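You operate a simulated robot arm through the tools that you are given. There is no shell and no other tool. Be economical: measure what you need, move in short steps, check, and stop when the job is done.

You run a simulated robot arm. Do the job below in one go: nothing can be reset, and whatever is moved stays where it is left.

JOB
Lock the green base, load the blue barrel, put the cover on and seal it.
Fine: white slider to LOCK; the yellow seal goes on the square pad on the cover; the other barrel, the red seal, the coil and the orange base with its cover stay. Set down upright: what you pick out.

The check looks at the end state, three seconds after you hand in, the way a careful person would. Anything else that was tipped, shoved, dropped, spilled or broken makes it a failure. A push-on lid holds only when it is set on centred and level and pressed home; a screw cap is set on level and turned clockwise until tight.

ROBOT AND FRAMES
A 6-joint arm with a two-finger parallel gripper, fixed in place. Base frame: the origin is at the foot of the arm, x ahead of it, y to its left, z up; the work surface is at about z = 772. Units: mm, rad, N and s.
With the tool pointing down near the work surface it reaches from about 180 to 840 mm from the base axis. Its first joint turns from -2.897 to 2.897 rad. Payload 3.91 kg.
The TCP is the grasp point between the finger pads, 30 mm short of the fingertips. In the tool frame z runs along the fingers and y along their closing line. The gripper opens to 110 mm. The fingers are 20 mm wide and 10 mm thick; the gripper's body (48 by 112 mm) begins 55 mm behind the TCP.
Orientation is told as [roll, pitch, yaw] about the base's x, y, z axes, in that order, counted from this pose: with the fingers straight down and closing along the base's y, the tool's x points along the base's -x, its y along +y and its z along -z.

CONTROLS
- The arm moves only by the tool send_rows. Its argument "commands" is a list of rows, each a list of 7 numbers: the turn, a rotation vector about the base's x, y, z in rad, then the shift along the base's x, y, z in mm, then the opening, from 0 (shut) to 1 (fully open). In form: [[wx, wy, wz, x, y, z, claw], ...]. A call has 1 to 20 rows; each row shifts and turns the commanded pose from where the row before left it. Rows are played at 5 a second. More than 50 mm and 0.15 rad between two rows, or a gripper value outside its range, and nothing of the call is played. Where a pose cannot be reached the arm comes as near as it can. A force on the tool above 90 N (or 10 N above the force at the start of the call, whichever is more), or a blocked arm, ends the call early, and 0.2 s more pass. The fingers move at their own pace (about 108 mm/s each) and stop on an object; they squeeze with about 34 N. The grip force told is the motor's: it shows also when the fingers shut on nothing. Time passes only in rows, and 0.2 s behind the last, so rows that do not move let the fingers close. It gives the time, the measured TCP pose, the force on the tool (base axes), the opening and the grip force at its end, in the units of the frame above (readings bear some noise), with the torque about the TCP (base axes, N m) and any sound that the robot's microphone picked up, and new pictures: "show" is both (left out), scene, wrist or none.
- Cameras (640 x 400 px; columns grow to the right, rows downward): "scene" is fixed at [401.5, 498.5, 1342.6]; the picture's right is [-0.99, 0.10, 0.00], its down [0.03, 0.33, -0.94] and it looks along [-0.09, -0.94, -0.33] (base axes); focal length 340 px, centre (320, 200). "wrist" rides on the gripper at [77, 7, -115] in the tool frame; the picture's right is [-0.09, 1.00, 0.00], its down [-0.80, -0.07, -0.59] and it looks along [-0.59, -0.05, 0.80] (tool axes); focal length 270 px, centre (320, 200). There is no depth. A picture from a camera that has moved, and an enlarged one, comes with that camera's place and axes in the base frame and with its lens.
- lift_body(by): slides the trunk up (or, below 0, down) by that many mm; the arm rides with it, the base frame stays. It gives what a move gives, with no picture.
- close_up(camera, box): a new picture of the part [left, top, right, bottom] of that camera's present view, enlarged. No time passes.
- finish_job(): hands the job in; it is judged then, once.

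Go step by step. Nothing tells you positions but the pictures and the camera data: compare them with the known pose of the tool, close in by small moves and look again before you grip or let go. The budget is 120 turns and 200 pictures, counting those below and the enlarged ones. Unless the task says otherwise, let go and move clear before handing in, and close with one line.

The tools are called by a JSON object that holds its "op" and its "data". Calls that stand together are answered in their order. send_rows: Moves the arm, as the interface text tells. Its arguments: {"type":"object","properties":{"commands":{"type":"array","items":{"type":"array","items":{"type":"number"}}},"show":{"type":"string","enum":["both","scene","wrist","none"]}},"required":["commands"]} The other tools are called the same way: lift_body (by) slides the trunk up or down; close_up (camera, box) takes an enlarged picture of a part of a camera's view; finish_job () hands the job in.

At the start:

```text
clock: 0.0
tool_pos: [313.2, -411.7, 1093.4]
orientation: [0.001, 0.001, 0.0]
ft_force: [0.3, -0.1, 0.6]
ft_torque: [0.01, 0.0, -0.01]
gripper_width: 109.7
gripper_force: 0.0
trunk travel left (down, up): [-400.0, 140.0]
```

scene: 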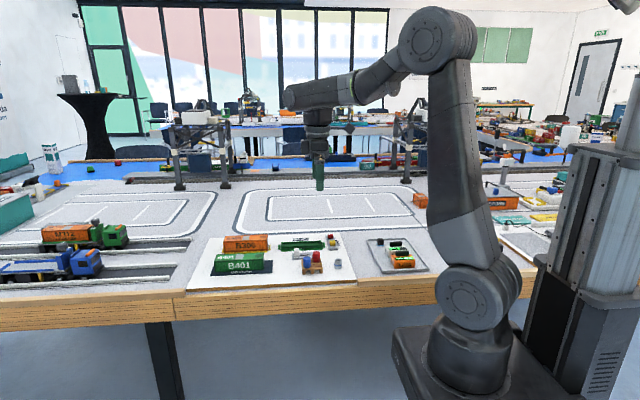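
wrist: 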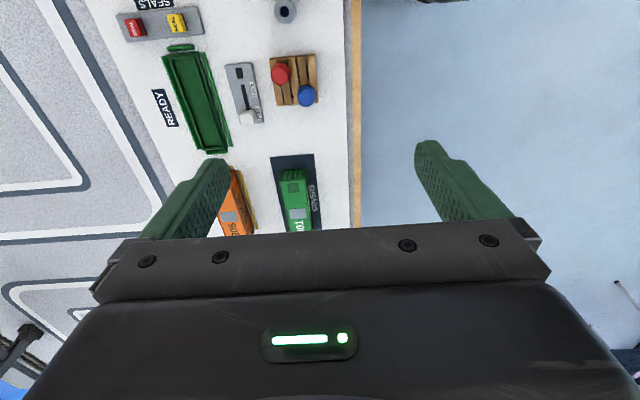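

I see the work board with a green base tray, a slider, barrels in a rack, seals and the green cover. I'll enlarge both views to place things.

{"op": "close_up", "data": {"camera": "scene", "box": [180, 220, 360, 300]}}

{"op": "close_up", "data": {"camera": "wrist", "box": [110, 0, 350, 150]}}

{"op": "close_up", "data": {"camera": "wrist", "box": [200, 120, 360, 240]}}

```text
3.56 times, centred on (270, 260) of scene
camera zoom: at [401.5, 498.5, 1342.6], right [-0.99, 0.1, 0.0], down [0.03, 0.33, -0.94], along [-0.09, -0.94, -0.33], focal length 1210 px, centre (498, -13)
```

zoom: 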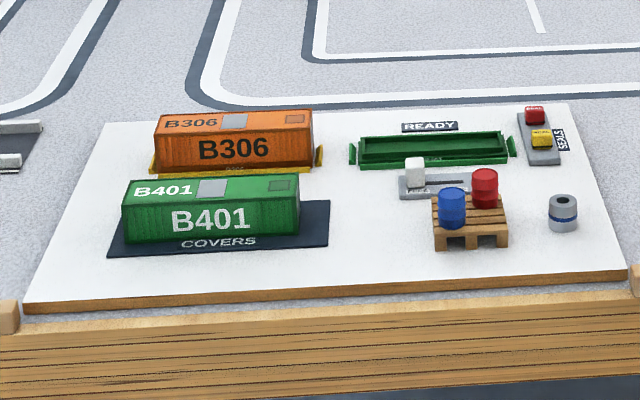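

```text
2.67 times, centred on (230, 75) of wrist
camera zoom: at [236.8, -403.9, 1208.2], right [0.09, 1.0, 0.0], down [0.8, -0.07, 0.59], along [0.59, -0.05, -0.8], focal length 721 px, centre (560, 533)
```

zoom: 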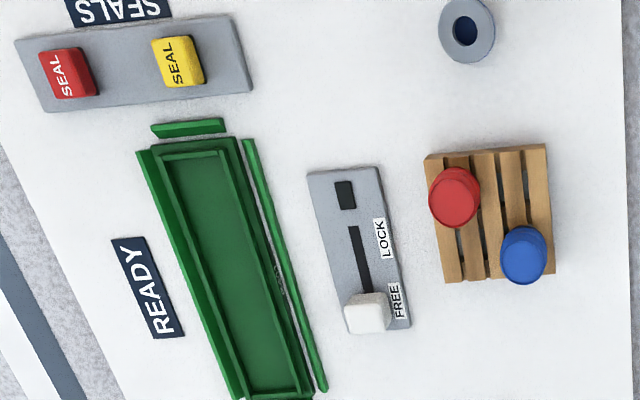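

```text
3.33 times, centred on (280, 180) of wrist
camera zoom: at [236.8, -403.9, 1208.2], right [0.09, 1.0, 0.0], down [0.8, -0.07, 0.59], along [0.59, -0.05, -0.8], focal length 901 px, centre (453, 267)
```

zoom: 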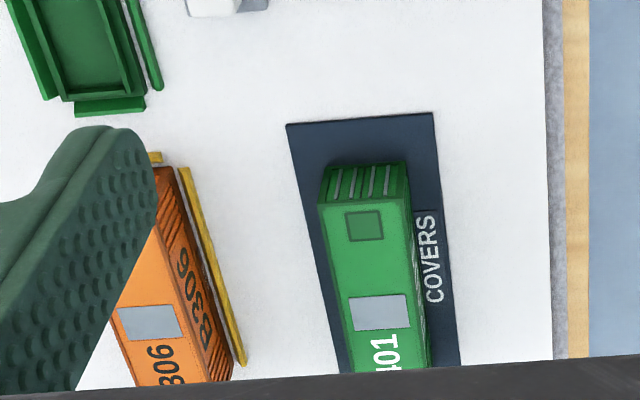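

The board is axis-aligned: the green base centre is near (352,-602), the knob near (371,-527), and the blue barrel near (335,-431). I move in for a closer look.

{"op": "send_rows", "data": {"commands": [[0, 0, 0, -5, -45, -30, 1], [0, 0, 0, -5, -45, -30, 1], [0, 0, 0, 0, -40, -30, 1], [0, 0, 0, 0, 0, 0, 1]], "show": "wrist"}}

```text
refused: row 1 steps farther than a row can; nothing moved
```

The step was too long, so I'll use shorter ones to the same viewing point.

{"op": "send_rows", "data": {"commands": [[0, 0, 0, -3, -37, -30, 1], [0, 0, 0, -3, -37, -30, 1], [0, 0, 0, -3, -37, -30, 1], [0, 0, 0, 0, -10, 0, 1], [0, 0, 0, 0, 0, 0, 1]], "show": "wrist"}}

```text
clock: 1.2
tool_pos: [304.9, -532.8, 1003.5]
orientation: [0.0, 0.0, 0.0]
ft_force: [-0.1, -0.3, 0.5]
ft_torque: [0.04, -0.03, 0.02]
gripper_width: 110.0
gripper_force: 0.1
trunk travel left (down, up): [-400.0, 140.0]
camera wrist: at [228.0, -524.8, 1118.5], right [0.09, 1.0, 0.0], down [0.8, -0.07, 0.59], along [0.59, -0.05, -0.8], focal length 270 px, centre (320, 200)
```

wrist: 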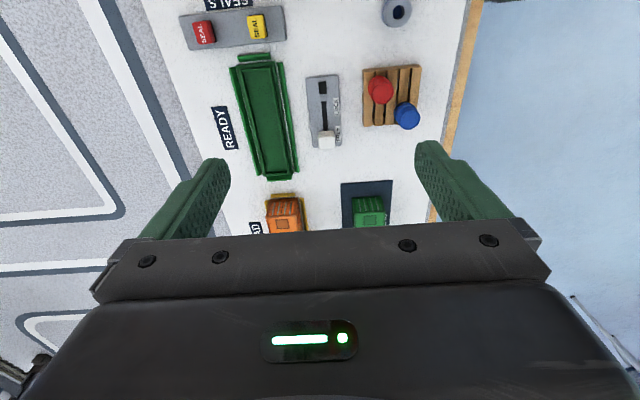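

{"op": "close_up", "data": {"camera": "wrist", "box": [200, 40, 360, 190]}}

{"op": "close_up", "data": {"camera": "wrist", "box": [300, 50, 440, 160]}}

{"op": "close_up", "data": {"camera": "wrist", "box": [170, 0, 310, 100]}}

```text
2.67 times, centred on (280, 115) of wrist
camera zoom: at [228.0, -524.8, 1118.5], right [0.09, 1.0, 0.0], down [0.8, -0.07, 0.59], along [0.59, -0.05, -0.8], focal length 721 px, centre (427, 427)
```

zoom: 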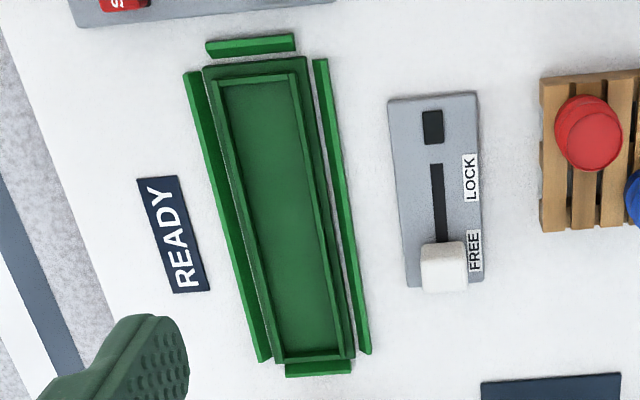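

```text
3.64 times, centred on (370, 105) of wrist
camera zoom: at [228.0, -524.8, 1118.5], right [0.09, 1.0, 0.0], down [0.8, -0.07, 0.59], along [0.59, -0.05, -0.8], focal length 983 px, centre (138, 546)
```

zoom: 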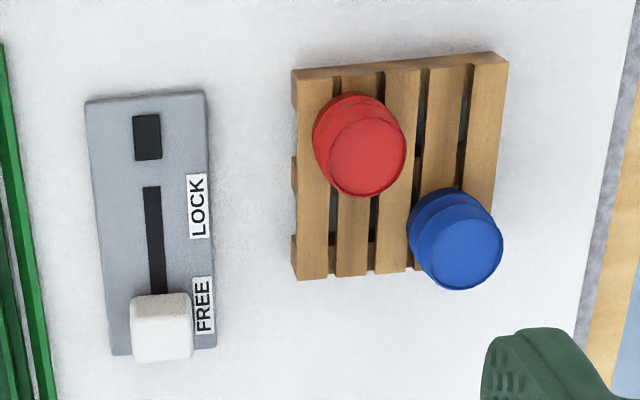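

```text
4.00 times, centred on (240, 50) of wrist
camera zoom: at [228.0, -524.8, 1118.5], right [0.09, 1.0, 0.0], down [0.8, -0.07, 0.59], along [0.59, -0.05, -0.8], focal length 1081 px, centre (640, 800)
```

zoom: 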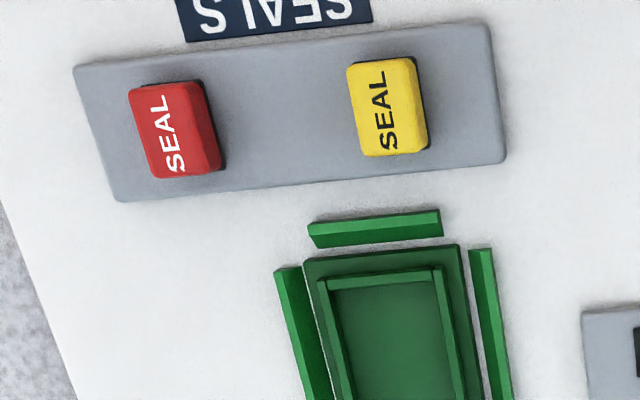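

I have a clear view: the knob is near (372,-530) and must slide about 40 mm toward -x. I'll shut the fingers and come down on its +x side.

{"op": "send_rows", "data": {"commands": [[0, 0, 0, 40, 1, 0, 0], [0, 0, 0, 40, 1, 0, 0], [0, 0, 0, 19, 1, -45, 0], [0, 0, 0, 0, 0, -48, 0], [0, 0, 0, 0, 0, -40, 0], [0, 0, 0, 0, 0, 0, 0]], "show": "both"}}

```text
clock: 2.6
tool_pos: [404.7, -530.8, 869.3]
orientation: [0.0, -0.001, 0.002]
ft_force: [0.5, 0.0, 0.2]
ft_torque: [0.02, -0.01, 0.01]
gripper_width: 0.0
gripper_force: 34.1
trunk travel left (down, up): [-400.0, 140.0]
camera wrist: at [327.8, -522.7, 985.0], right [0.09, 1.0, 0.0], down [0.8, -0.07, 0.59], along [0.59, -0.05, -0.8], focal length 270 px, centre (320, 200)
```

scene: 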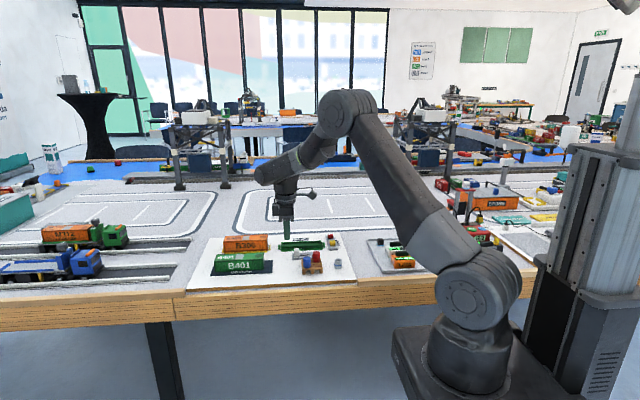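
wrist: 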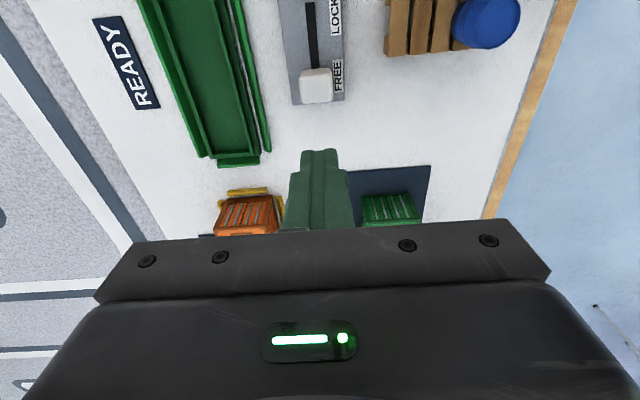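

The finger is in line with the knob. I'll lower the tips beside it and push toward LOCK in small steps.

{"op": "send_rows", "data": {"commands": [[0, 0, 0, 0, 0, -30, 0], [0, 0, 0, 0, 0, -21, 0], [0, 0, 0, -5, 0, 0, 0], [0, 0, 0, -7, 0, 0, 0], [0, 0, 0, -7, 0, 0, 0], [0, 0, 0, -7, 0, 0, 0], [0, 0, 0, -7, 0, 0, 0]], "show": "wrist"}}

```text
clock: 4.2
tool_pos: [371.8, -529.2, 819.8]
orientation: [0.0, 0.001, 0.001]
ft_force: [-0.8, 0.6, 0.4]
ft_torque: [-0.05, 0.0, 0.0]
gripper_width: 0.0
gripper_force: 34.1
trunk travel left (down, up): [-400.0, 140.0]
camera wrist: at [294.4, -521.5, 933.9], right [0.09, 1.0, 0.0], down [0.8, -0.07, 0.59], along [0.59, -0.05, -0.8], focal length 270 px, centre (320, 200)
```

wrist: 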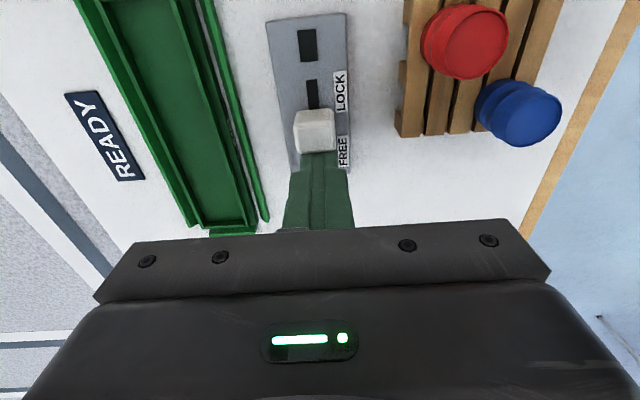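

The knob is moving with almost no force. I continue toward the end of the slot.

{"op": "send_rows", "data": {"commands": [[0, 0, 0, -6, 0, 0, 0], [0, 0, 0, -5, 0, 0, 0], [0, 0, 0, -4, 0, 0, 0], [0, 0, 0, -3, 0, 0, 0], [0, 0, 0, 0, 0, 0, 0]], "show": "wrist"}}

```text
clock: 5.4
tool_pos: [353.3, -528.5, 819.7]
orientation: [-0.001, -0.001, 0.0]
ft_force: [0.9, -0.4, -0.6]
ft_torque: [-0.03, -0.06, 0.0]
gripper_width: 0.0
gripper_force: 33.4
trunk travel left (down, up): [-400.0, 140.0]
camera wrist: at [276.1, -521.5, 933.9], right [0.09, 1.0, 0.0], down [0.8, -0.07, 0.59], along [0.59, -0.05, -0.8], focal length 270 px, centre (320, 200)
```

wrist: 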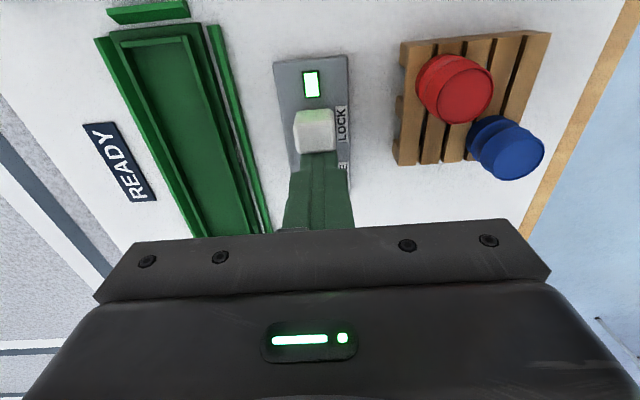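

The indicator turned green. I nudge a little more to be sure it is home, reading the force.

{"op": "send_rows", "data": {"commands": [[0, 0, 0, -1.5, 0, 0, 0], [0, 0, 0, -1.5, 0, 0, 0], [0, 0, 0, 0, 0, 0, 0]], "show": "none"}}

```text
clock: 6.2
tool_pos: [351.6, -528.6, 819.5]
orientation: [-0.001, 0.002, -0.002]
ft_force: [14.5, 3.9, -2.1]
ft_torque: [0.09, -0.38, -0.01]
gripper_width: 0.0
gripper_force: 34.8
trunk travel left (down, up): [-400.0, 140.0]
```

The slider hit its end stop, so the base is locked. I back off, rise, and turn the gripper 45° so that the fingers straddle the blue barrel clear of the red one.

{"op": "send_rows", "data": {"commands": [[0, 0, 0, 4, 0, 0, 0], [0, 0, 0, 4, 0, 10, 0], [0, 0, 0, 0, 0, 45, 0], [0, 0, 0, 0, 0, 45, 0], [0, 0, 0.131, 0, 33, 10, 0.3], [0, 0, 0.131, 0, 33, 0, 0.6], [0, 0, 0.131, -4, 32, 0, 0.6], [0, 0, 0.131, -4, 0, 0, 0.6], [0, 0, 0.131, -3, 0, 0, 0.6], [0, 0, 0.131, -3, 0, 0, 0.6], [0, 0, 0, 0, 0, 0, 0.6]], "show": "both"}}

```text
clock: 8.6
tool_pos: [343.7, -432.8, 930.7]
orientation: [0.0, 0.0, 0.788]
ft_force: [-0.6, -0.3, -0.4]
ft_torque: [-0.05, -0.03, 0.03]
gripper_width: 66.2
gripper_force: 0.0
trunk travel left (down, up): [-400.0, 140.0]
camera wrist: at [284.3, -480.6, 1043.8], right [-0.64, 0.77, 0.0], down [0.62, 0.52, 0.59], along [0.45, 0.38, -0.8], focal length 270 px, centre (320, 200)
```

scene: 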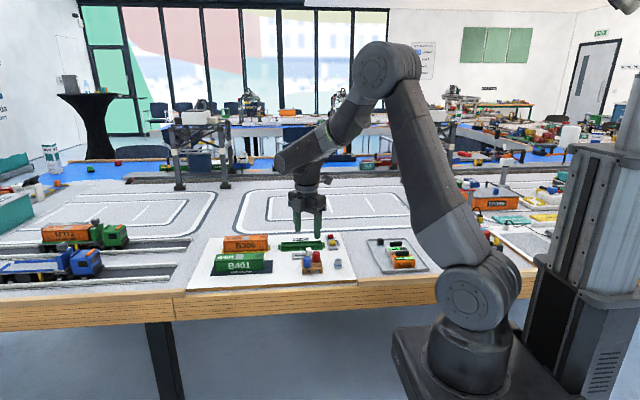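
wrist: 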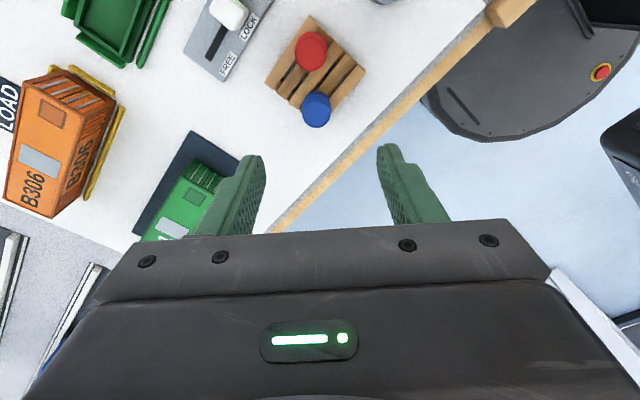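

{"op": "close_up", "data": {"camera": "wrist", "box": [230, 10, 400, 140]}}

{"op": "close_up", "data": {"camera": "scene", "box": [270, 230, 350, 280]}}

```text
3.08 times, centred on (315, 75) of wrist
camera zoom: at [284.3, -480.6, 1043.8], right [-0.64, 0.77, 0.0], down [0.62, 0.52, 0.59], along [0.45, 0.38, -0.8], focal length 832 px, centre (335, 585)
```

zoom: 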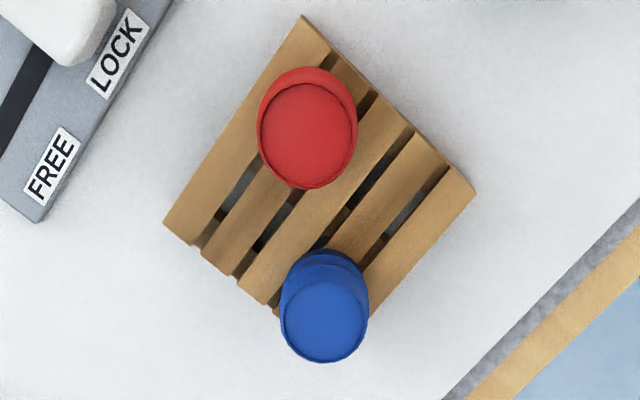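

```text
8.00 times, centred on (310, 255) of scene
camera zoom: at [401.5, 498.5, 1342.6], right [-0.99, 0.1, 0.0], down [0.03, 0.33, -0.94], along [-0.09, -0.94, -0.33], focal length 2724 px, centre (400, -240)
```

zoom: 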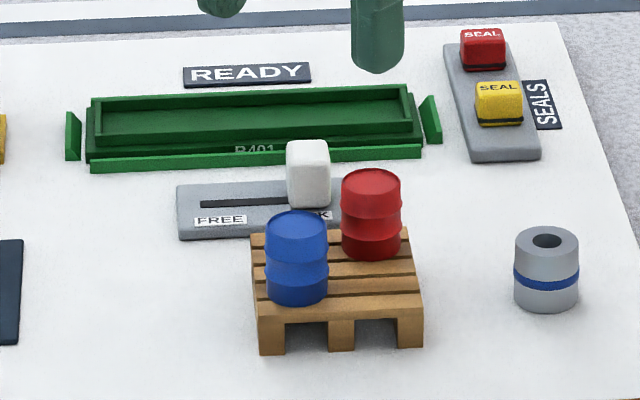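

The blue barrel's axis is near (342.5,-435), with its top at about 823. I centre over it and lower until the tips straddle its lower half.

{"op": "send_rows", "data": {"commands": [[0, 0, 0, -1, -2, -40, 0.6], [0, 0, 0, 0, 0, -30, 0.6], [0, 0, 0, 0, 0, -15, 0.6], [0, 0, 0, 0, 0, 0, 0.6]], "show": "both"}}

{"op": "close_up", "data": {"camera": "scene", "box": [270, 230, 350, 280]}}

```text
clock: 9.6
tool_pos: [341.0, -433.4, 846.1]
orientation: [0.0, 0.001, 0.787]
ft_force: [0.5, 0.1, 0.4]
ft_torque: [-0.02, -0.05, 0.0]
gripper_width: 65.9
gripper_force: 0.1
trunk travel left (down, up): [-400.0, 140.0]
camera wrist: at [282.8, -481.6, 959.5], right [-0.64, 0.77, 0.0], down [0.62, 0.52, 0.59], along [0.46, 0.38, -0.8], focal length 270 px, centre (320, 200)
```

scene: 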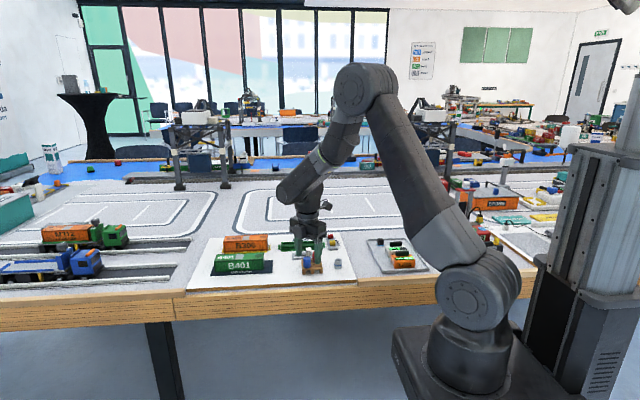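
wrist: 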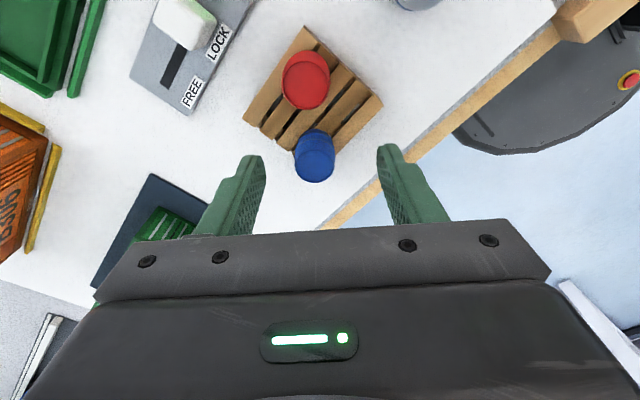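

```text
8.00 times, centred on (310, 255) of scene
camera zoom: at [401.5, 498.5, 1342.6], right [-0.99, 0.1, 0.0], down [0.03, 0.33, -0.94], along [-0.09, -0.94, -0.33], focal length 2724 px, centre (400, -240)
```

zoom: 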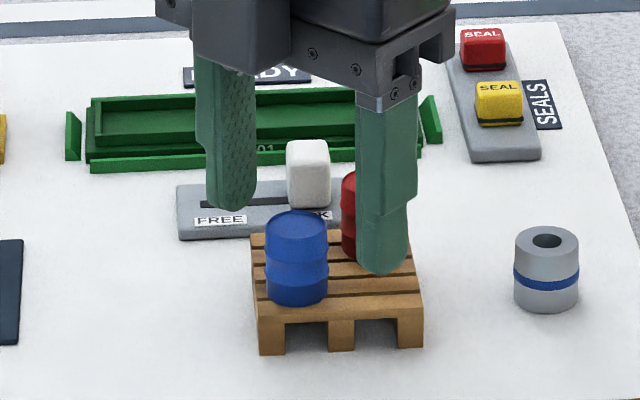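

Fingers and barrel line up within a few mm. I correct by (+2.5,-1.5), lower the last bit, and close.

{"op": "send_rows", "data": {"commands": [[0, 0, 0, 2.5, -1.5, 0, 0.6], [0, 0, 0, 0, 0, -12, 0.6], [0, 0, 0, 0, 0, 0, 0.4], [0, 0, 0, 0, 0, 0, 0.3]], "show": "wrist"}}

{"op": "close_up", "data": {"camera": "scene", "box": [270, 230, 350, 280]}}

```text
clock: 10.6
tool_pos: [346.3, -436.2, 832.3]
orientation: [0.001, -0.001, 0.785]
ft_force: [-0.4, -0.3, 0.4]
ft_torque: [0.01, 0.0, 0.0]
gripper_width: 33.1
gripper_force: 0.0
trunk travel left (down, up): [-400.0, 140.0]
camera wrist: at [286.0, -483.7, 947.3], right [-0.64, 0.77, 0.0], down [0.62, 0.52, 0.59], along [0.46, 0.38, -0.8], focal length 270 px, centre (320, 200)
```

wrist: 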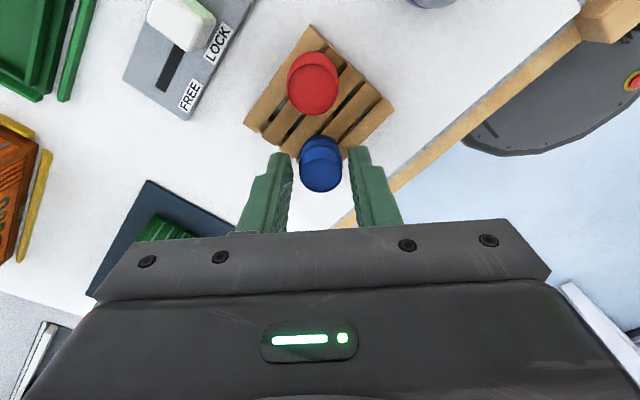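

```text
8.00 times, centred on (310, 255) of scene
camera zoom: at [401.5, 498.5, 1342.6], right [-0.99, 0.1, 0.0], down [0.03, 0.33, -0.94], along [-0.09, -0.94, -0.33], focal length 2724 px, centre (400, -240)
```

zoom: 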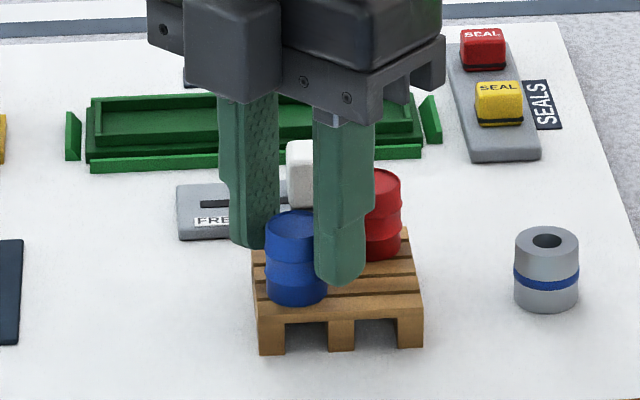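

The fingers straddle the barrel evenly and clear of the red one. I close and lift slightly.

{"op": "send_rows", "data": {"commands": [[0, 0, 0, 0, 0, 0, 0.15], [0, 0, 0, 0, 0, 0, 0.1], [0, 0, 0, 0, 0, 0, 0.1], [0, 0, 0, 0, 0, 20, 0.1], [0, 0, 0, 0, 0, 30, 0.1], [0, 0, 0, 0, 0, 0, 0.1]], "show": "wrist"}}

{"op": "close_up", "data": {"camera": "scene", "box": [250, 220, 346, 280]}}

```text
clock: 12.0
tool_pos: [345.6, -434.7, 883.9]
orientation: [0.001, -0.001, 0.784]
ft_force: [-0.4, -0.3, 0.0]
ft_torque: [0.03, 0.04, 0.0]
gripper_width: 22.0
gripper_force: 34.7
trunk travel left (down, up): [-400.0, 140.0]
camera wrist: at [285.4, -483.2, 998.8], right [-0.64, 0.77, 0.0], down [0.62, 0.52, 0.59], along [0.46, 0.38, -0.8], focal length 270 px, centre (320, 200)
```

wrist: 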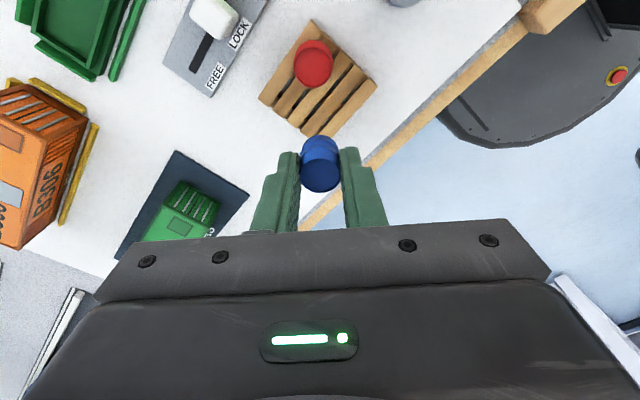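

```text
6.67 times, centred on (298, 250) of scene
camera zoom: at [401.5, 498.5, 1342.6], right [-0.99, 0.1, 0.0], down [0.03, 0.33, -0.94], along [-0.09, -0.94, -0.33], focal length 2270 px, centre (467, -133)
```

zoom: 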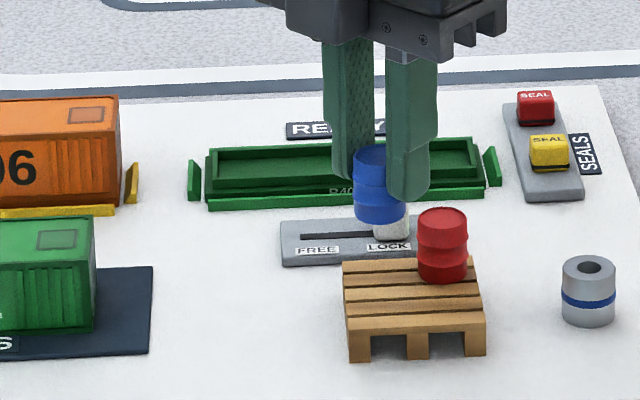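

The barrel is held upright, and the red one is untouched. I carry it over the green base, turning to close along x so the fingers fit inside the tray.

{"op": "send_rows", "data": {"commands": [[0, 0, 0, 0, 0, 40, 0.1], [0, 0, 0.131, 0, -40, 0, 0.1], [0, 0, 0.131, 0, -40, 0, 0.1], [0, 0, 0.131, 0, -40, 0, 0.1], [0, 0, 0.131, 3, -40, 0, 0.1], [0, 0, 0.131, 2, -8, 0, 0.1], [0, 0, 0.131, 0, 0, 0, 0.1], [0, 0, 0, 0, 0, 0, 0.1]], "show": "wrist"}}

{"op": "close_up", "data": {"camera": "scene", "box": [250, 200, 346, 260]}}

```text
clock: 13.8
tool_pos: [351.0, -603.1, 922.7]
orientation: [0.001, -0.001, 1.574]
ft_force: [0.6, -0.2, 0.0]
ft_torque: [0.03, 0.0, 0.0]
gripper_width: 22.2
gripper_force: 34.3
trunk travel left (down, up): [-400.0, 140.0]
camera wrist: at [342.9, -679.2, 1037.1], right [-1.0, 0.09, 0.0], down [0.07, 0.8, 0.59], along [0.05, 0.59, -0.8], focal length 270 px, centre (320, 200)
```

wrist: 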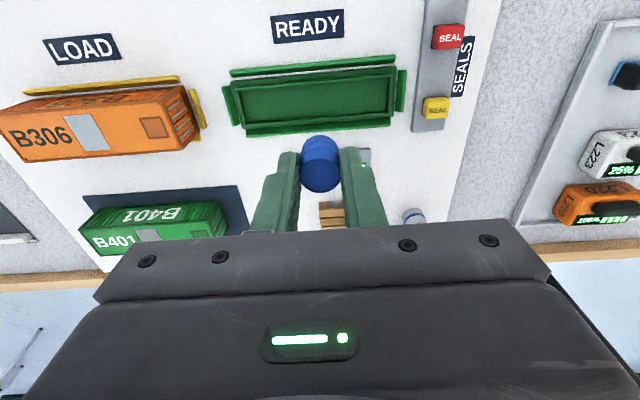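

```text
6.67 times, centred on (298, 230) of scene
camera zoom: at [401.5, 498.5, 1342.6], right [-0.99, 0.1, 0.0], down [0.03, 0.33, -0.94], along [-0.09, -0.94, -0.33], focal length 2270 px, centre (467, 0)
```

zoom: 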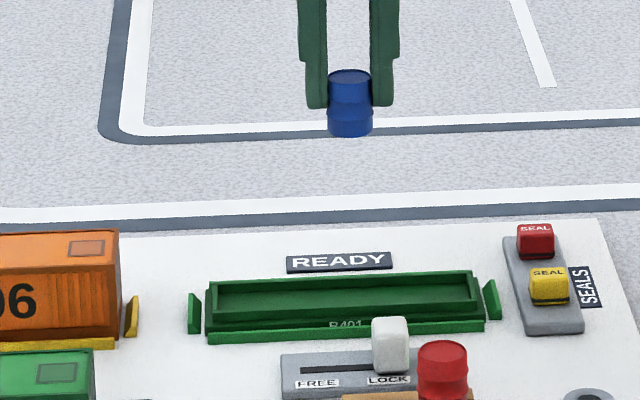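

{"op": "close_up", "data": {"camera": "wrist", "box": [210, 40, 420, 170]}}

```text
3.05 times, centred on (315, 105) of wrist
camera zoom: at [342.9, -679.2, 1037.1], right [-1.0, 0.09, 0.0], down [0.07, 0.8, 0.59], along [0.05, 0.59, -0.8], focal length 824 px, centre (335, 490)
```

zoom: 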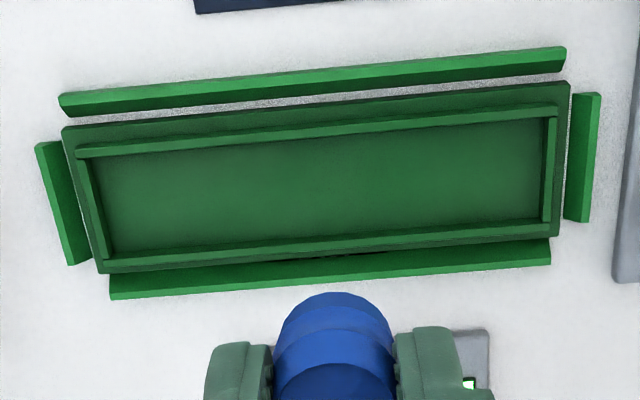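

The tray's inner floor centre is about (355,-606), 28 mm wide, and the barrel hangs at y ≈ -606. I'll lower to just above the rim and check alignment.

{"op": "send_rows", "data": {"commands": [[0, 0, 0, 3, 0, -40, 0.1], [0, 0, 0, 0, 0, -30, 0.1], [0, 0, 0, 0, 0, -8, 0.1], [0, 0, 0, 0, 0, 0, 0.1]], "show": "none"}}

{"op": "close_up", "data": {"camera": "wrist", "box": [200, 50, 440, 200]}}

{"op": "close_up", "data": {"camera": "scene", "box": [270, 220, 334, 260]}}

```text
clock: 14.8
tool_pos: [353.6, -602.4, 843.9]
orientation: [0.0, 0.0, 1.572]
ft_force: [-1.2, 0.1, -0.6]
ft_torque: [0.01, 0.02, -0.01]
gripper_width: 22.4
gripper_force: 33.8
trunk travel left (down, up): [-400.0, 140.0]
```

```text
2.67 times, centred on (320, 125) of wrist
camera zoom: at [346.6, -678.7, 958.7], right [-1.0, 0.09, 0.0], down [0.07, 0.8, 0.59], along [0.05, 0.59, -0.8], focal length 721 px, centre (320, 400)
```

zoom: 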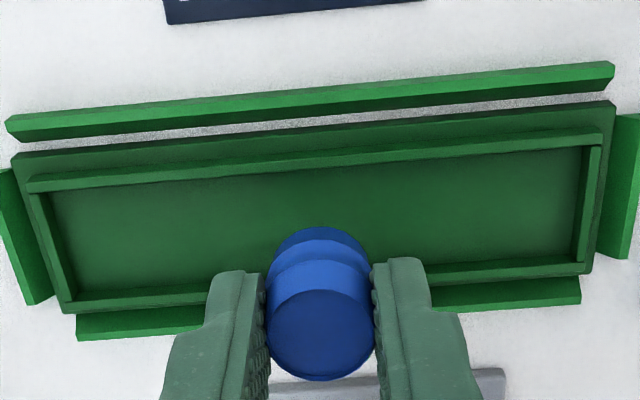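

```text
10.00 times, centred on (302, 240) of scene
camera zoom: at [401.5, 498.5, 1342.6], right [-0.99, 0.1, 0.0], down [0.03, 0.33, -0.94], along [-0.09, -0.94, -0.33], focal length 3404 px, centre (500, -200)
```

zoom: 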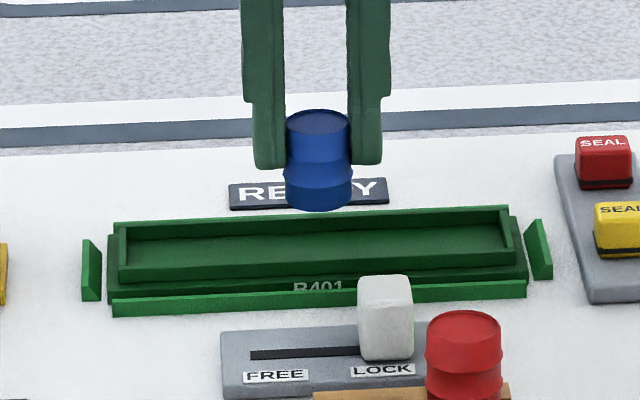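

The barrel looks about 5 mm too far +y relative to the tray middle. I shift -5 mm, lower part way and check again.

{"op": "send_rows", "data": {"commands": [[0, 0, 0, 0, -5, 0, 0.1], [0, 0, 0, 0, 0, -10, 0.1], [0, 0, 0, 0, 0, 0, 0.1]], "show": "none"}}

{"op": "close_up", "data": {"camera": "wrist", "box": [200, 50, 440, 200]}}

{"op": "close_up", "data": {"camera": "scene", "box": [270, 220, 334, 260]}}

```text
clock: 15.6
tool_pos: [353.8, -608.7, 834.0]
orientation: [-0.001, 0.0, 1.573]
ft_force: [0.3, -0.6, -0.6]
ft_torque: [0.0, 0.02, -0.01]
gripper_width: 22.4
gripper_force: 34.3
trunk travel left (down, up): [-400.0, 140.0]
```

```text
2.67 times, centred on (320, 125) of wrist
camera zoom: at [347.2, -684.3, 947.7], right [-1.0, 0.09, 0.0], down [0.07, 0.8, 0.59], along [0.05, 0.59, -0.8], focal length 721 px, centre (320, 400)
```

zoom: 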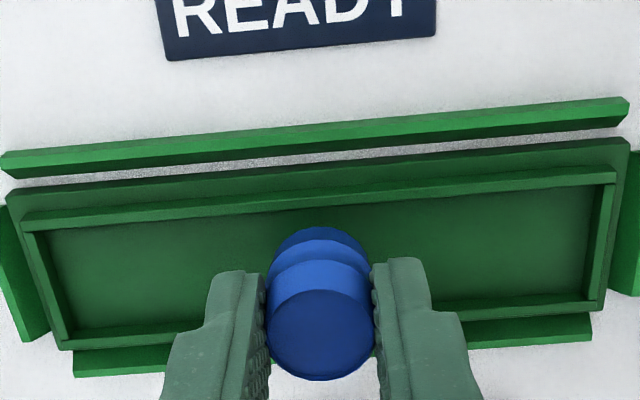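

```text
10.00 times, centred on (302, 240) of scene
camera zoom: at [401.5, 498.5, 1342.6], right [-0.99, 0.1, 0.0], down [0.03, 0.33, -0.94], along [-0.09, -0.94, -0.33], focal length 3404 px, centre (500, -200)
```

zoom: 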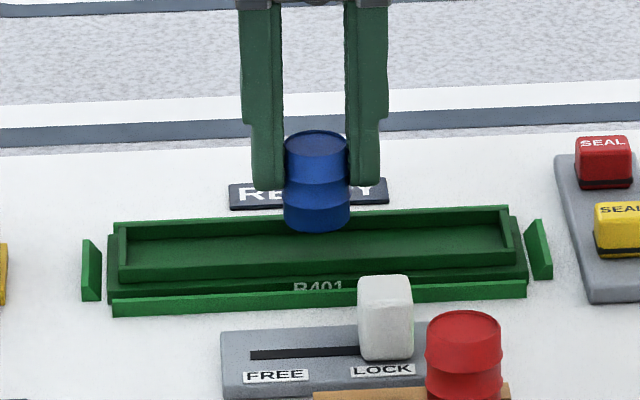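

Wrist and scene views now agree that the barrel is centred on the tray. I lower it gently in.

{"op": "send_rows", "data": {"commands": [[0, 0, 0, 0, 0.7, -5, 0.1], [0, 0, 0, 0, 0, -3, 0.1], [0, 0, 0, 0, 0, 0, 0.1]], "show": "none"}}

{"op": "close_up", "data": {"camera": "wrist", "box": [200, 50, 440, 200]}}

{"op": "close_up", "data": {"camera": "scene", "box": [270, 220, 334, 260]}}

```text
clock: 16.4
tool_pos: [353.8, -608.4, 826.8]
orientation: [0.0, 0.0, 1.572]
ft_force: [0.8, 0.0, 0.1]
ft_torque: [-0.01, 0.02, -0.02]
gripper_width: 22.1
gripper_force: 34.2
trunk travel left (down, up): [-400.0, 140.0]
```

```text
2.67 times, centred on (320, 125) of wrist
camera zoom: at [346.8, -683.9, 940.4], right [-1.0, 0.09, 0.0], down [0.07, 0.8, 0.59], along [0.05, 0.59, -0.8], focal length 721 px, centre (320, 400)
```

zoom: 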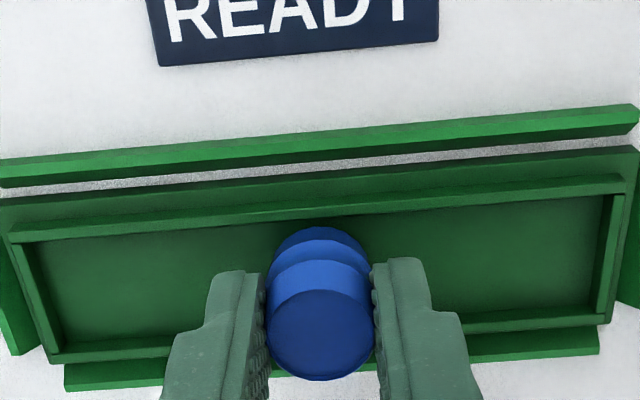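

```text
10.00 times, centred on (302, 240) of scene
camera zoom: at [401.5, 498.5, 1342.6], right [-0.99, 0.1, 0.0], down [0.03, 0.33, -0.94], along [-0.09, -0.94, -0.33], focal length 3404 px, centre (500, -200)
```

zoom: 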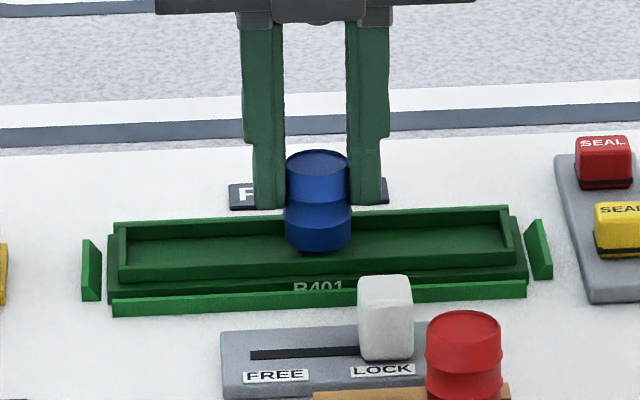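

No contact yet. I keep lowering in small steps.

{"op": "send_rows", "data": {"commands": [[0, 0, 0, 0, 0, -1.5, 0.1], [0, 0, 0, 0, 0, -1.5, 0.1], [0, 0, 0, 0, 0, -1, 0.1], [0, 0, 0, 0, 0, 0, 0.1]], "show": "none"}}

{"op": "close_up", "data": {"camera": "wrist", "box": [200, 50, 440, 200]}}

{"op": "close_up", "data": {"camera": "scene", "box": [270, 220, 334, 260]}}

```text
clock: 17.4
tool_pos: [352.4, -607.6, 822.2]
orientation: [0.002, 0.001, 1.573]
ft_force: [0.5, 0.0, -0.3]
ft_torque: [-0.02, -0.05, 0.0]
gripper_width: 22.4
gripper_force: 33.9
trunk travel left (down, up): [-400.0, 140.0]
```

```text
2.67 times, centred on (320, 125) of wrist
camera zoom: at [346.5, -683.9, 936.6], right [-1.0, 0.09, 0.0], down [0.07, 0.8, 0.59], along [0.05, 0.59, -0.8], focal length 721 px, centre (320, 400)
```

zoom: 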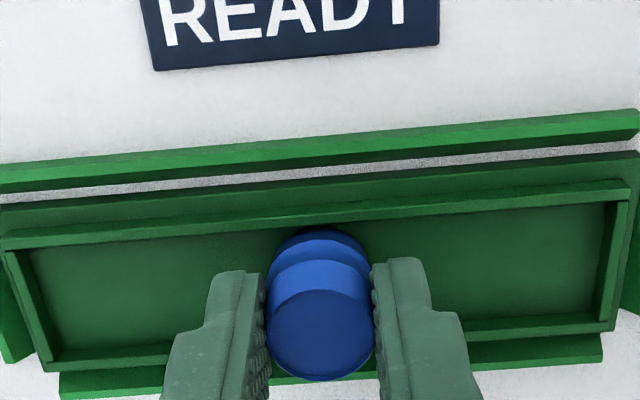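

```text
10.00 times, centred on (302, 240) of scene
camera zoom: at [401.5, 498.5, 1342.6], right [-0.99, 0.1, 0.0], down [0.03, 0.33, -0.94], along [-0.09, -0.94, -0.33], focal length 3404 px, centre (500, -200)
```

zoom: 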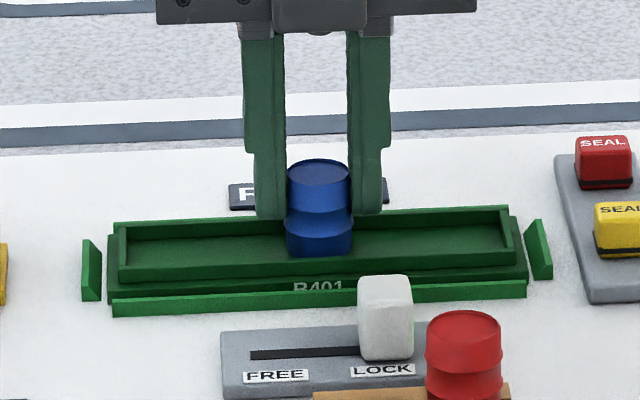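

Still free; a few more millimetre steps.

{"op": "send_rows", "data": {"commands": [[0, 0, 0, 0, 0, -1, 0.1], [0, 0, 0, 0, 0, -1, 0.1], [0, 0, 0, 0, 0, -1, 0.1], [0, 0, 0, 0, 0, 0, 0.1]], "show": "none"}}

{"op": "close_up", "data": {"camera": "scene", "box": [270, 220, 334, 260]}}

```text
clock: 18.4
tool_pos: [353.7, -606.7, 821.3]
orientation: [-0.003, 0.002, 1.571]
ft_force: [0.3, -1.4, 10.0]
ft_torque: [-0.07, 0.04, 0.02]
gripper_width: 22.4
gripper_force: 33.4
trunk travel left (down, up): [-400.0, 140.0]
```

```text
10.00 times, centred on (302, 240) of scene
camera zoom: at [401.5, 498.5, 1342.6], right [-0.99, 0.1, 0.0], down [0.03, 0.33, -0.94], along [-0.09, -0.94, -0.33], focal length 3404 px, centre (500, -200)
```

zoom: 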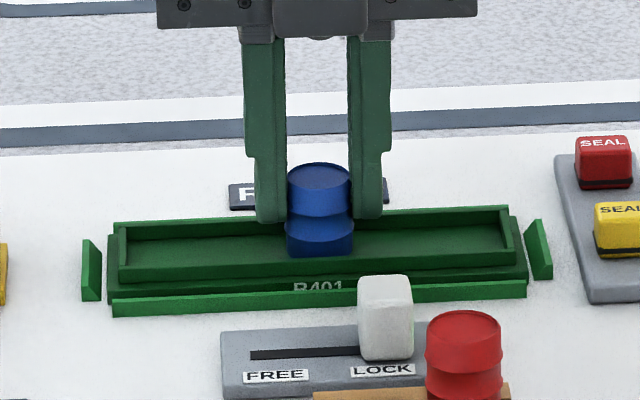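

Contact of 10 N at floor level: the barrel is standing in the tray. I ease off, open the fingers, and rise.

{"op": "send_rows", "data": {"commands": [[0, 0, 0, 0, 0, 1, 0.1], [0, 0, 0, 0, 0, 0, 0.1], [0, 0, 0, 0, 0, 0, 0.25], [0, 0, 0, 0, 0, 0, 0.4], [0, 0, 0, 0, 0, 0, 0.5], [0, 0, 0, 0, 0, 30, 0.5], [0, 0, 0, 0, 0, 45, 0.5], [0, 0, 0, 0, 0, 40, 0.5]], "show": "wrist"}}

{"op": "close_up", "data": {"camera": "scene", "box": [270, 220, 334, 260]}}

{"op": "close_up", "data": {"camera": "wrist", "box": [210, 40, 420, 170]}}

```text
clock: 20.2
tool_pos: [350.4, -607.3, 935.0]
orientation: [0.001, -0.001, 1.572]
ft_force: [-0.7, -0.2, -0.8]
ft_torque: [-0.01, -0.01, -0.03]
gripper_width: 54.8
gripper_force: 0.1
trunk travel left (down, up): [-400.0, 140.0]
camera wrist: at [343.4, -683.7, 1049.7], right [-1.0, 0.09, 0.0], down [0.07, 0.8, 0.6], along [0.05, 0.59, -0.8], focal length 270 px, centre (320, 200)
```

wrist: 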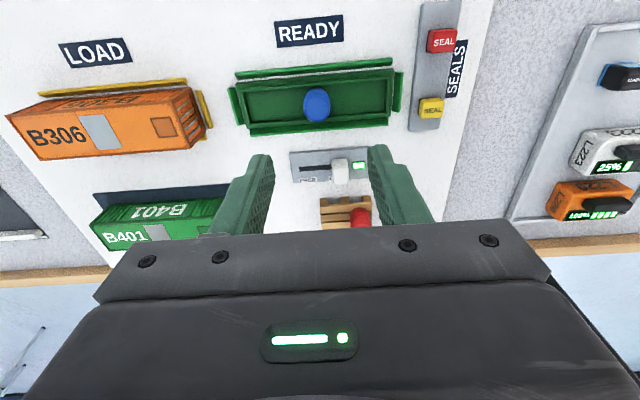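

```text
10.00 times, centred on (302, 240) of scene
camera zoom: at [401.5, 498.5, 1342.6], right [-0.99, 0.1, 0.0], down [0.03, 0.33, -0.94], along [-0.09, -0.94, -0.33], focal length 3404 px, centre (500, -200)
```

zoom: 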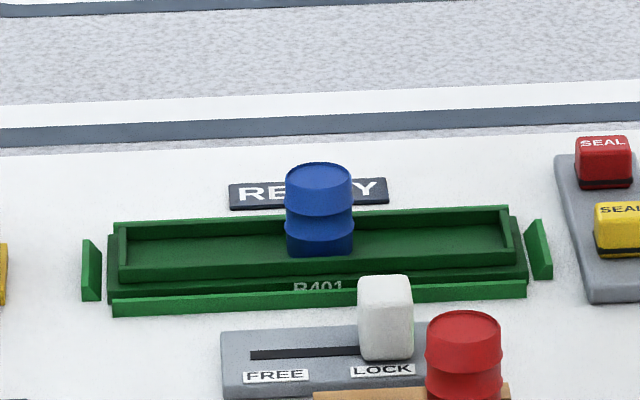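

```text
3.05 times, centred on (315, 105) of wrist
camera zoom: at [343.4, -683.7, 1049.7], right [-1.0, 0.09, 0.0], down [0.07, 0.8, 0.6], along [0.05, 0.59, -0.8], focal length 824 px, centre (335, 490)
```

zoom: 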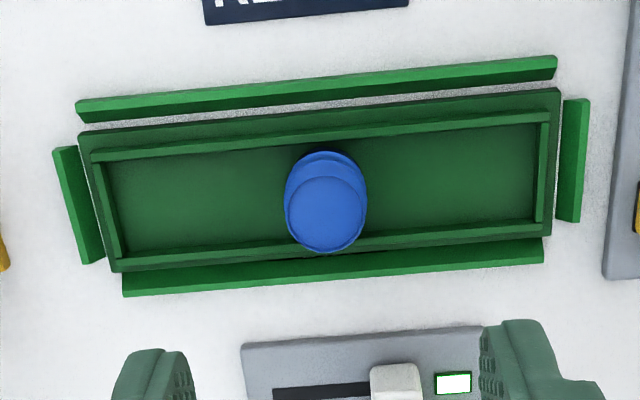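

The barrel stands upright inside the base and the indicator is still green. Next I turn the gripper back to close along y and look at the green cover.

{"op": "send_rows", "data": {"commands": [[0, 0, -0.131, 0, 0, 30, 0.8], [0, 0, -0.131, 7, 11, 10, 0.8], [0, 0, -0.131, 7, 11, 10, 0.8], [0, 0, -0.131, 7, 11, 0, 0.8], [0, 0, -0.131, 7, 11, 0, 0.8], [0, 0, -0.131, 7, 12, 0, 0.8], [0, 0, -0.131, 7, 12, 0, 0.8], [0, 0, -0.131, 7, 12, 0, 0.8], [0, 0, -0.131, 7, 12, 0, 0.8], [0, 0, -0.131, 7, 12, 0, 0.8], [0, 0, -0.131, 7, 12, 0, 0.8], [0, 0, -0.131, 0, 11, 0, 0.8], [0, 0, 0, 0, 0, 0, 0.8]], "show": "wrist"}}

{"op": "close_up", "data": {"camera": "scene", "box": [200, 220, 296, 280]}}

```text
clock: 23.0
tool_pos: [423.7, -481.1, 987.1]
orientation: [-0.002, 0.0, -0.001]
ft_force: [-0.4, -0.8, -0.6]
ft_torque: [0.0, -0.01, -0.03]
gripper_width: 87.8
gripper_force: 0.1
trunk travel left (down, up): [-400.0, 140.0]
camera wrist: at [346.7, -473.0, 1100.8], right [0.09, 1.0, 0.0], down [0.8, -0.07, 0.59], along [0.59, -0.05, -0.8], focal length 270 px, centre (320, 200)
```

wrist: 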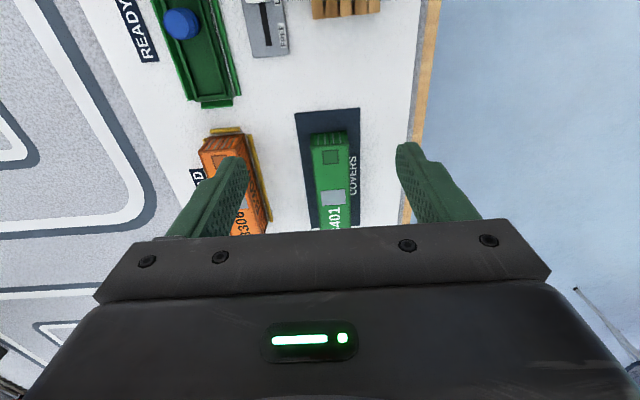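

```text
6.67 times, centred on (248, 250) of scene
camera zoom: at [401.5, 498.5, 1342.6], right [-0.99, 0.1, 0.0], down [0.03, 0.33, -0.94], along [-0.09, -0.94, -0.33], focal length 2270 px, centre (800, -133)
```

zoom: 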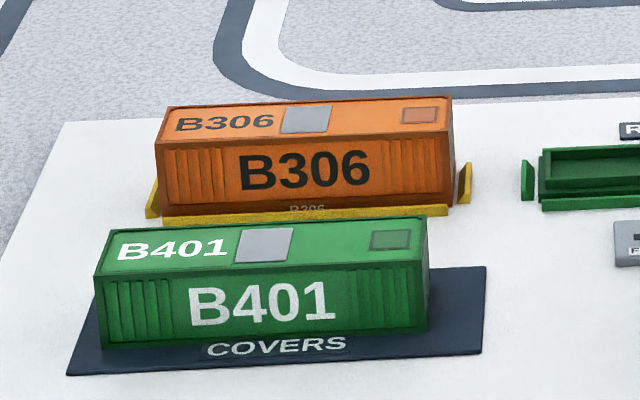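

The cover starts at x ≈ 457, around y ≈ -472. I'll move along x to see all of it from above.

{"op": "send_rows", "data": {"commands": [[0, 0, 0, 40, 3, 0, 0.8], [0, 0, 0, 40, 3, 0, 0.8], [0, 0, 0, 15, 3, 0, 0.8], [0, 0, 0, 0, 0, 0, 0.8]], "show": "none"}}

{"op": "close_up", "data": {"camera": "wrist", "box": [220, 30, 440, 230]}}

{"op": "close_up", "data": {"camera": "scene", "box": [200, 180, 296, 280]}}

```text
clock: 24.0
tool_pos: [518.2, -471.6, 985.6]
orientation: [0.0, -0.001, 0.0]
ft_force: [-0.1, -0.4, 0.3]
ft_torque: [0.0, 0.01, -0.03]
gripper_width: 88.0
gripper_force: 0.0
trunk travel left (down, up): [-400.0, 140.0]
```

```text
2.00 times, centred on (330, 130) of wrist
camera zoom: at [440.9, -464.2, 1099.9], right [0.09, 1.0, 0.0], down [0.8, -0.07, 0.59], along [0.59, -0.05, -0.8], focal length 541 px, centre (300, 340)
```

zoom: 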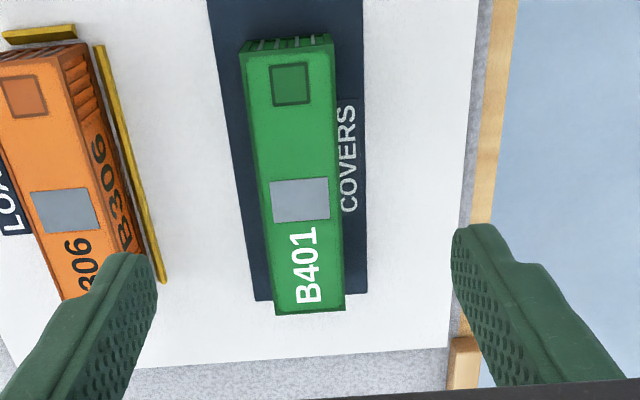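

```text
4.00 times, centred on (248, 230) of scene
camera zoom: at [401.5, 498.5, 1342.6], right [-0.99, 0.1, 0.0], down [0.03, 0.33, -0.94], along [-0.09, -0.94, -0.33], focal length 1362 px, centre (608, 80)
```

zoom: 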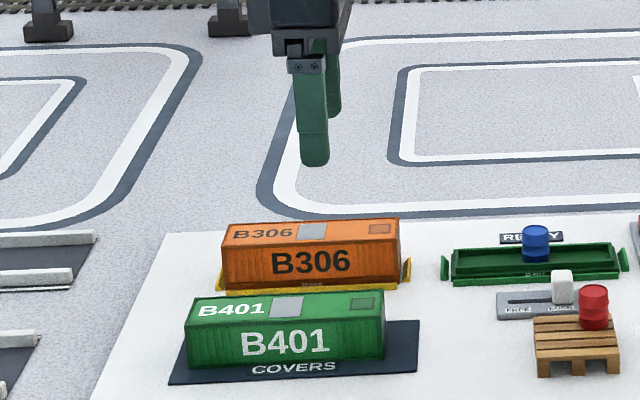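

The cover top is about 143×40 mm, centred near (551,-473), with its top at z ≈ 821; the dark square by its -x end is the pad. I move over its centre and part-way down.

{"op": "send_rows", "data": {"commands": [[0, 0, 0, 33, -2, -20, 0.6], [0, 0, 0, 0, 0, -40, 0.6], [0, 0, 0, 0, 0, -40, 0.6], [0, 0, 0, 0, 0, -20, 0.6], [0, 0, 0, 0, 0, 0, 0.6]], "show": "wrist"}}

{"op": "close_up", "data": {"camera": "scene", "box": [200, 220, 296, 280]}}

```text
clock: 25.2
tool_pos: [552.4, -473.6, 865.0]
orientation: [0.0, 0.0, 0.0]
ft_force: [-0.3, -0.1, -0.1]
ft_torque: [0.01, 0.04, -0.01]
gripper_width: 65.8
gripper_force: 0.1
trunk travel left (down, up): [-400.0, 140.0]
camera wrist: at [475.1, -465.2, 979.5], right [0.09, 1.0, 0.0], down [0.8, -0.07, 0.59], along [0.59, -0.05, -0.8], focal length 270 px, centre (320, 200)
```

wrist: 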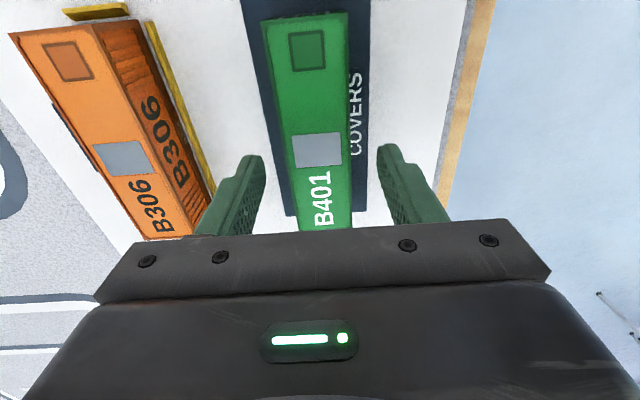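

```text
6.67 times, centred on (248, 250) of scene
camera zoom: at [401.5, 498.5, 1342.6], right [-0.99, 0.1, 0.0], down [0.03, 0.33, -0.94], along [-0.09, -0.94, -0.33], focal length 2270 px, centre (800, -133)
```

zoom: 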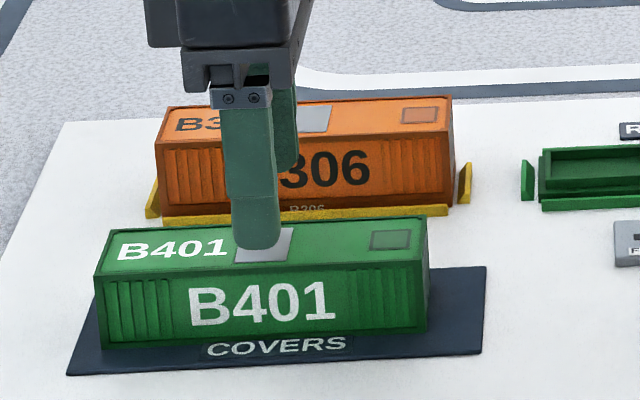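

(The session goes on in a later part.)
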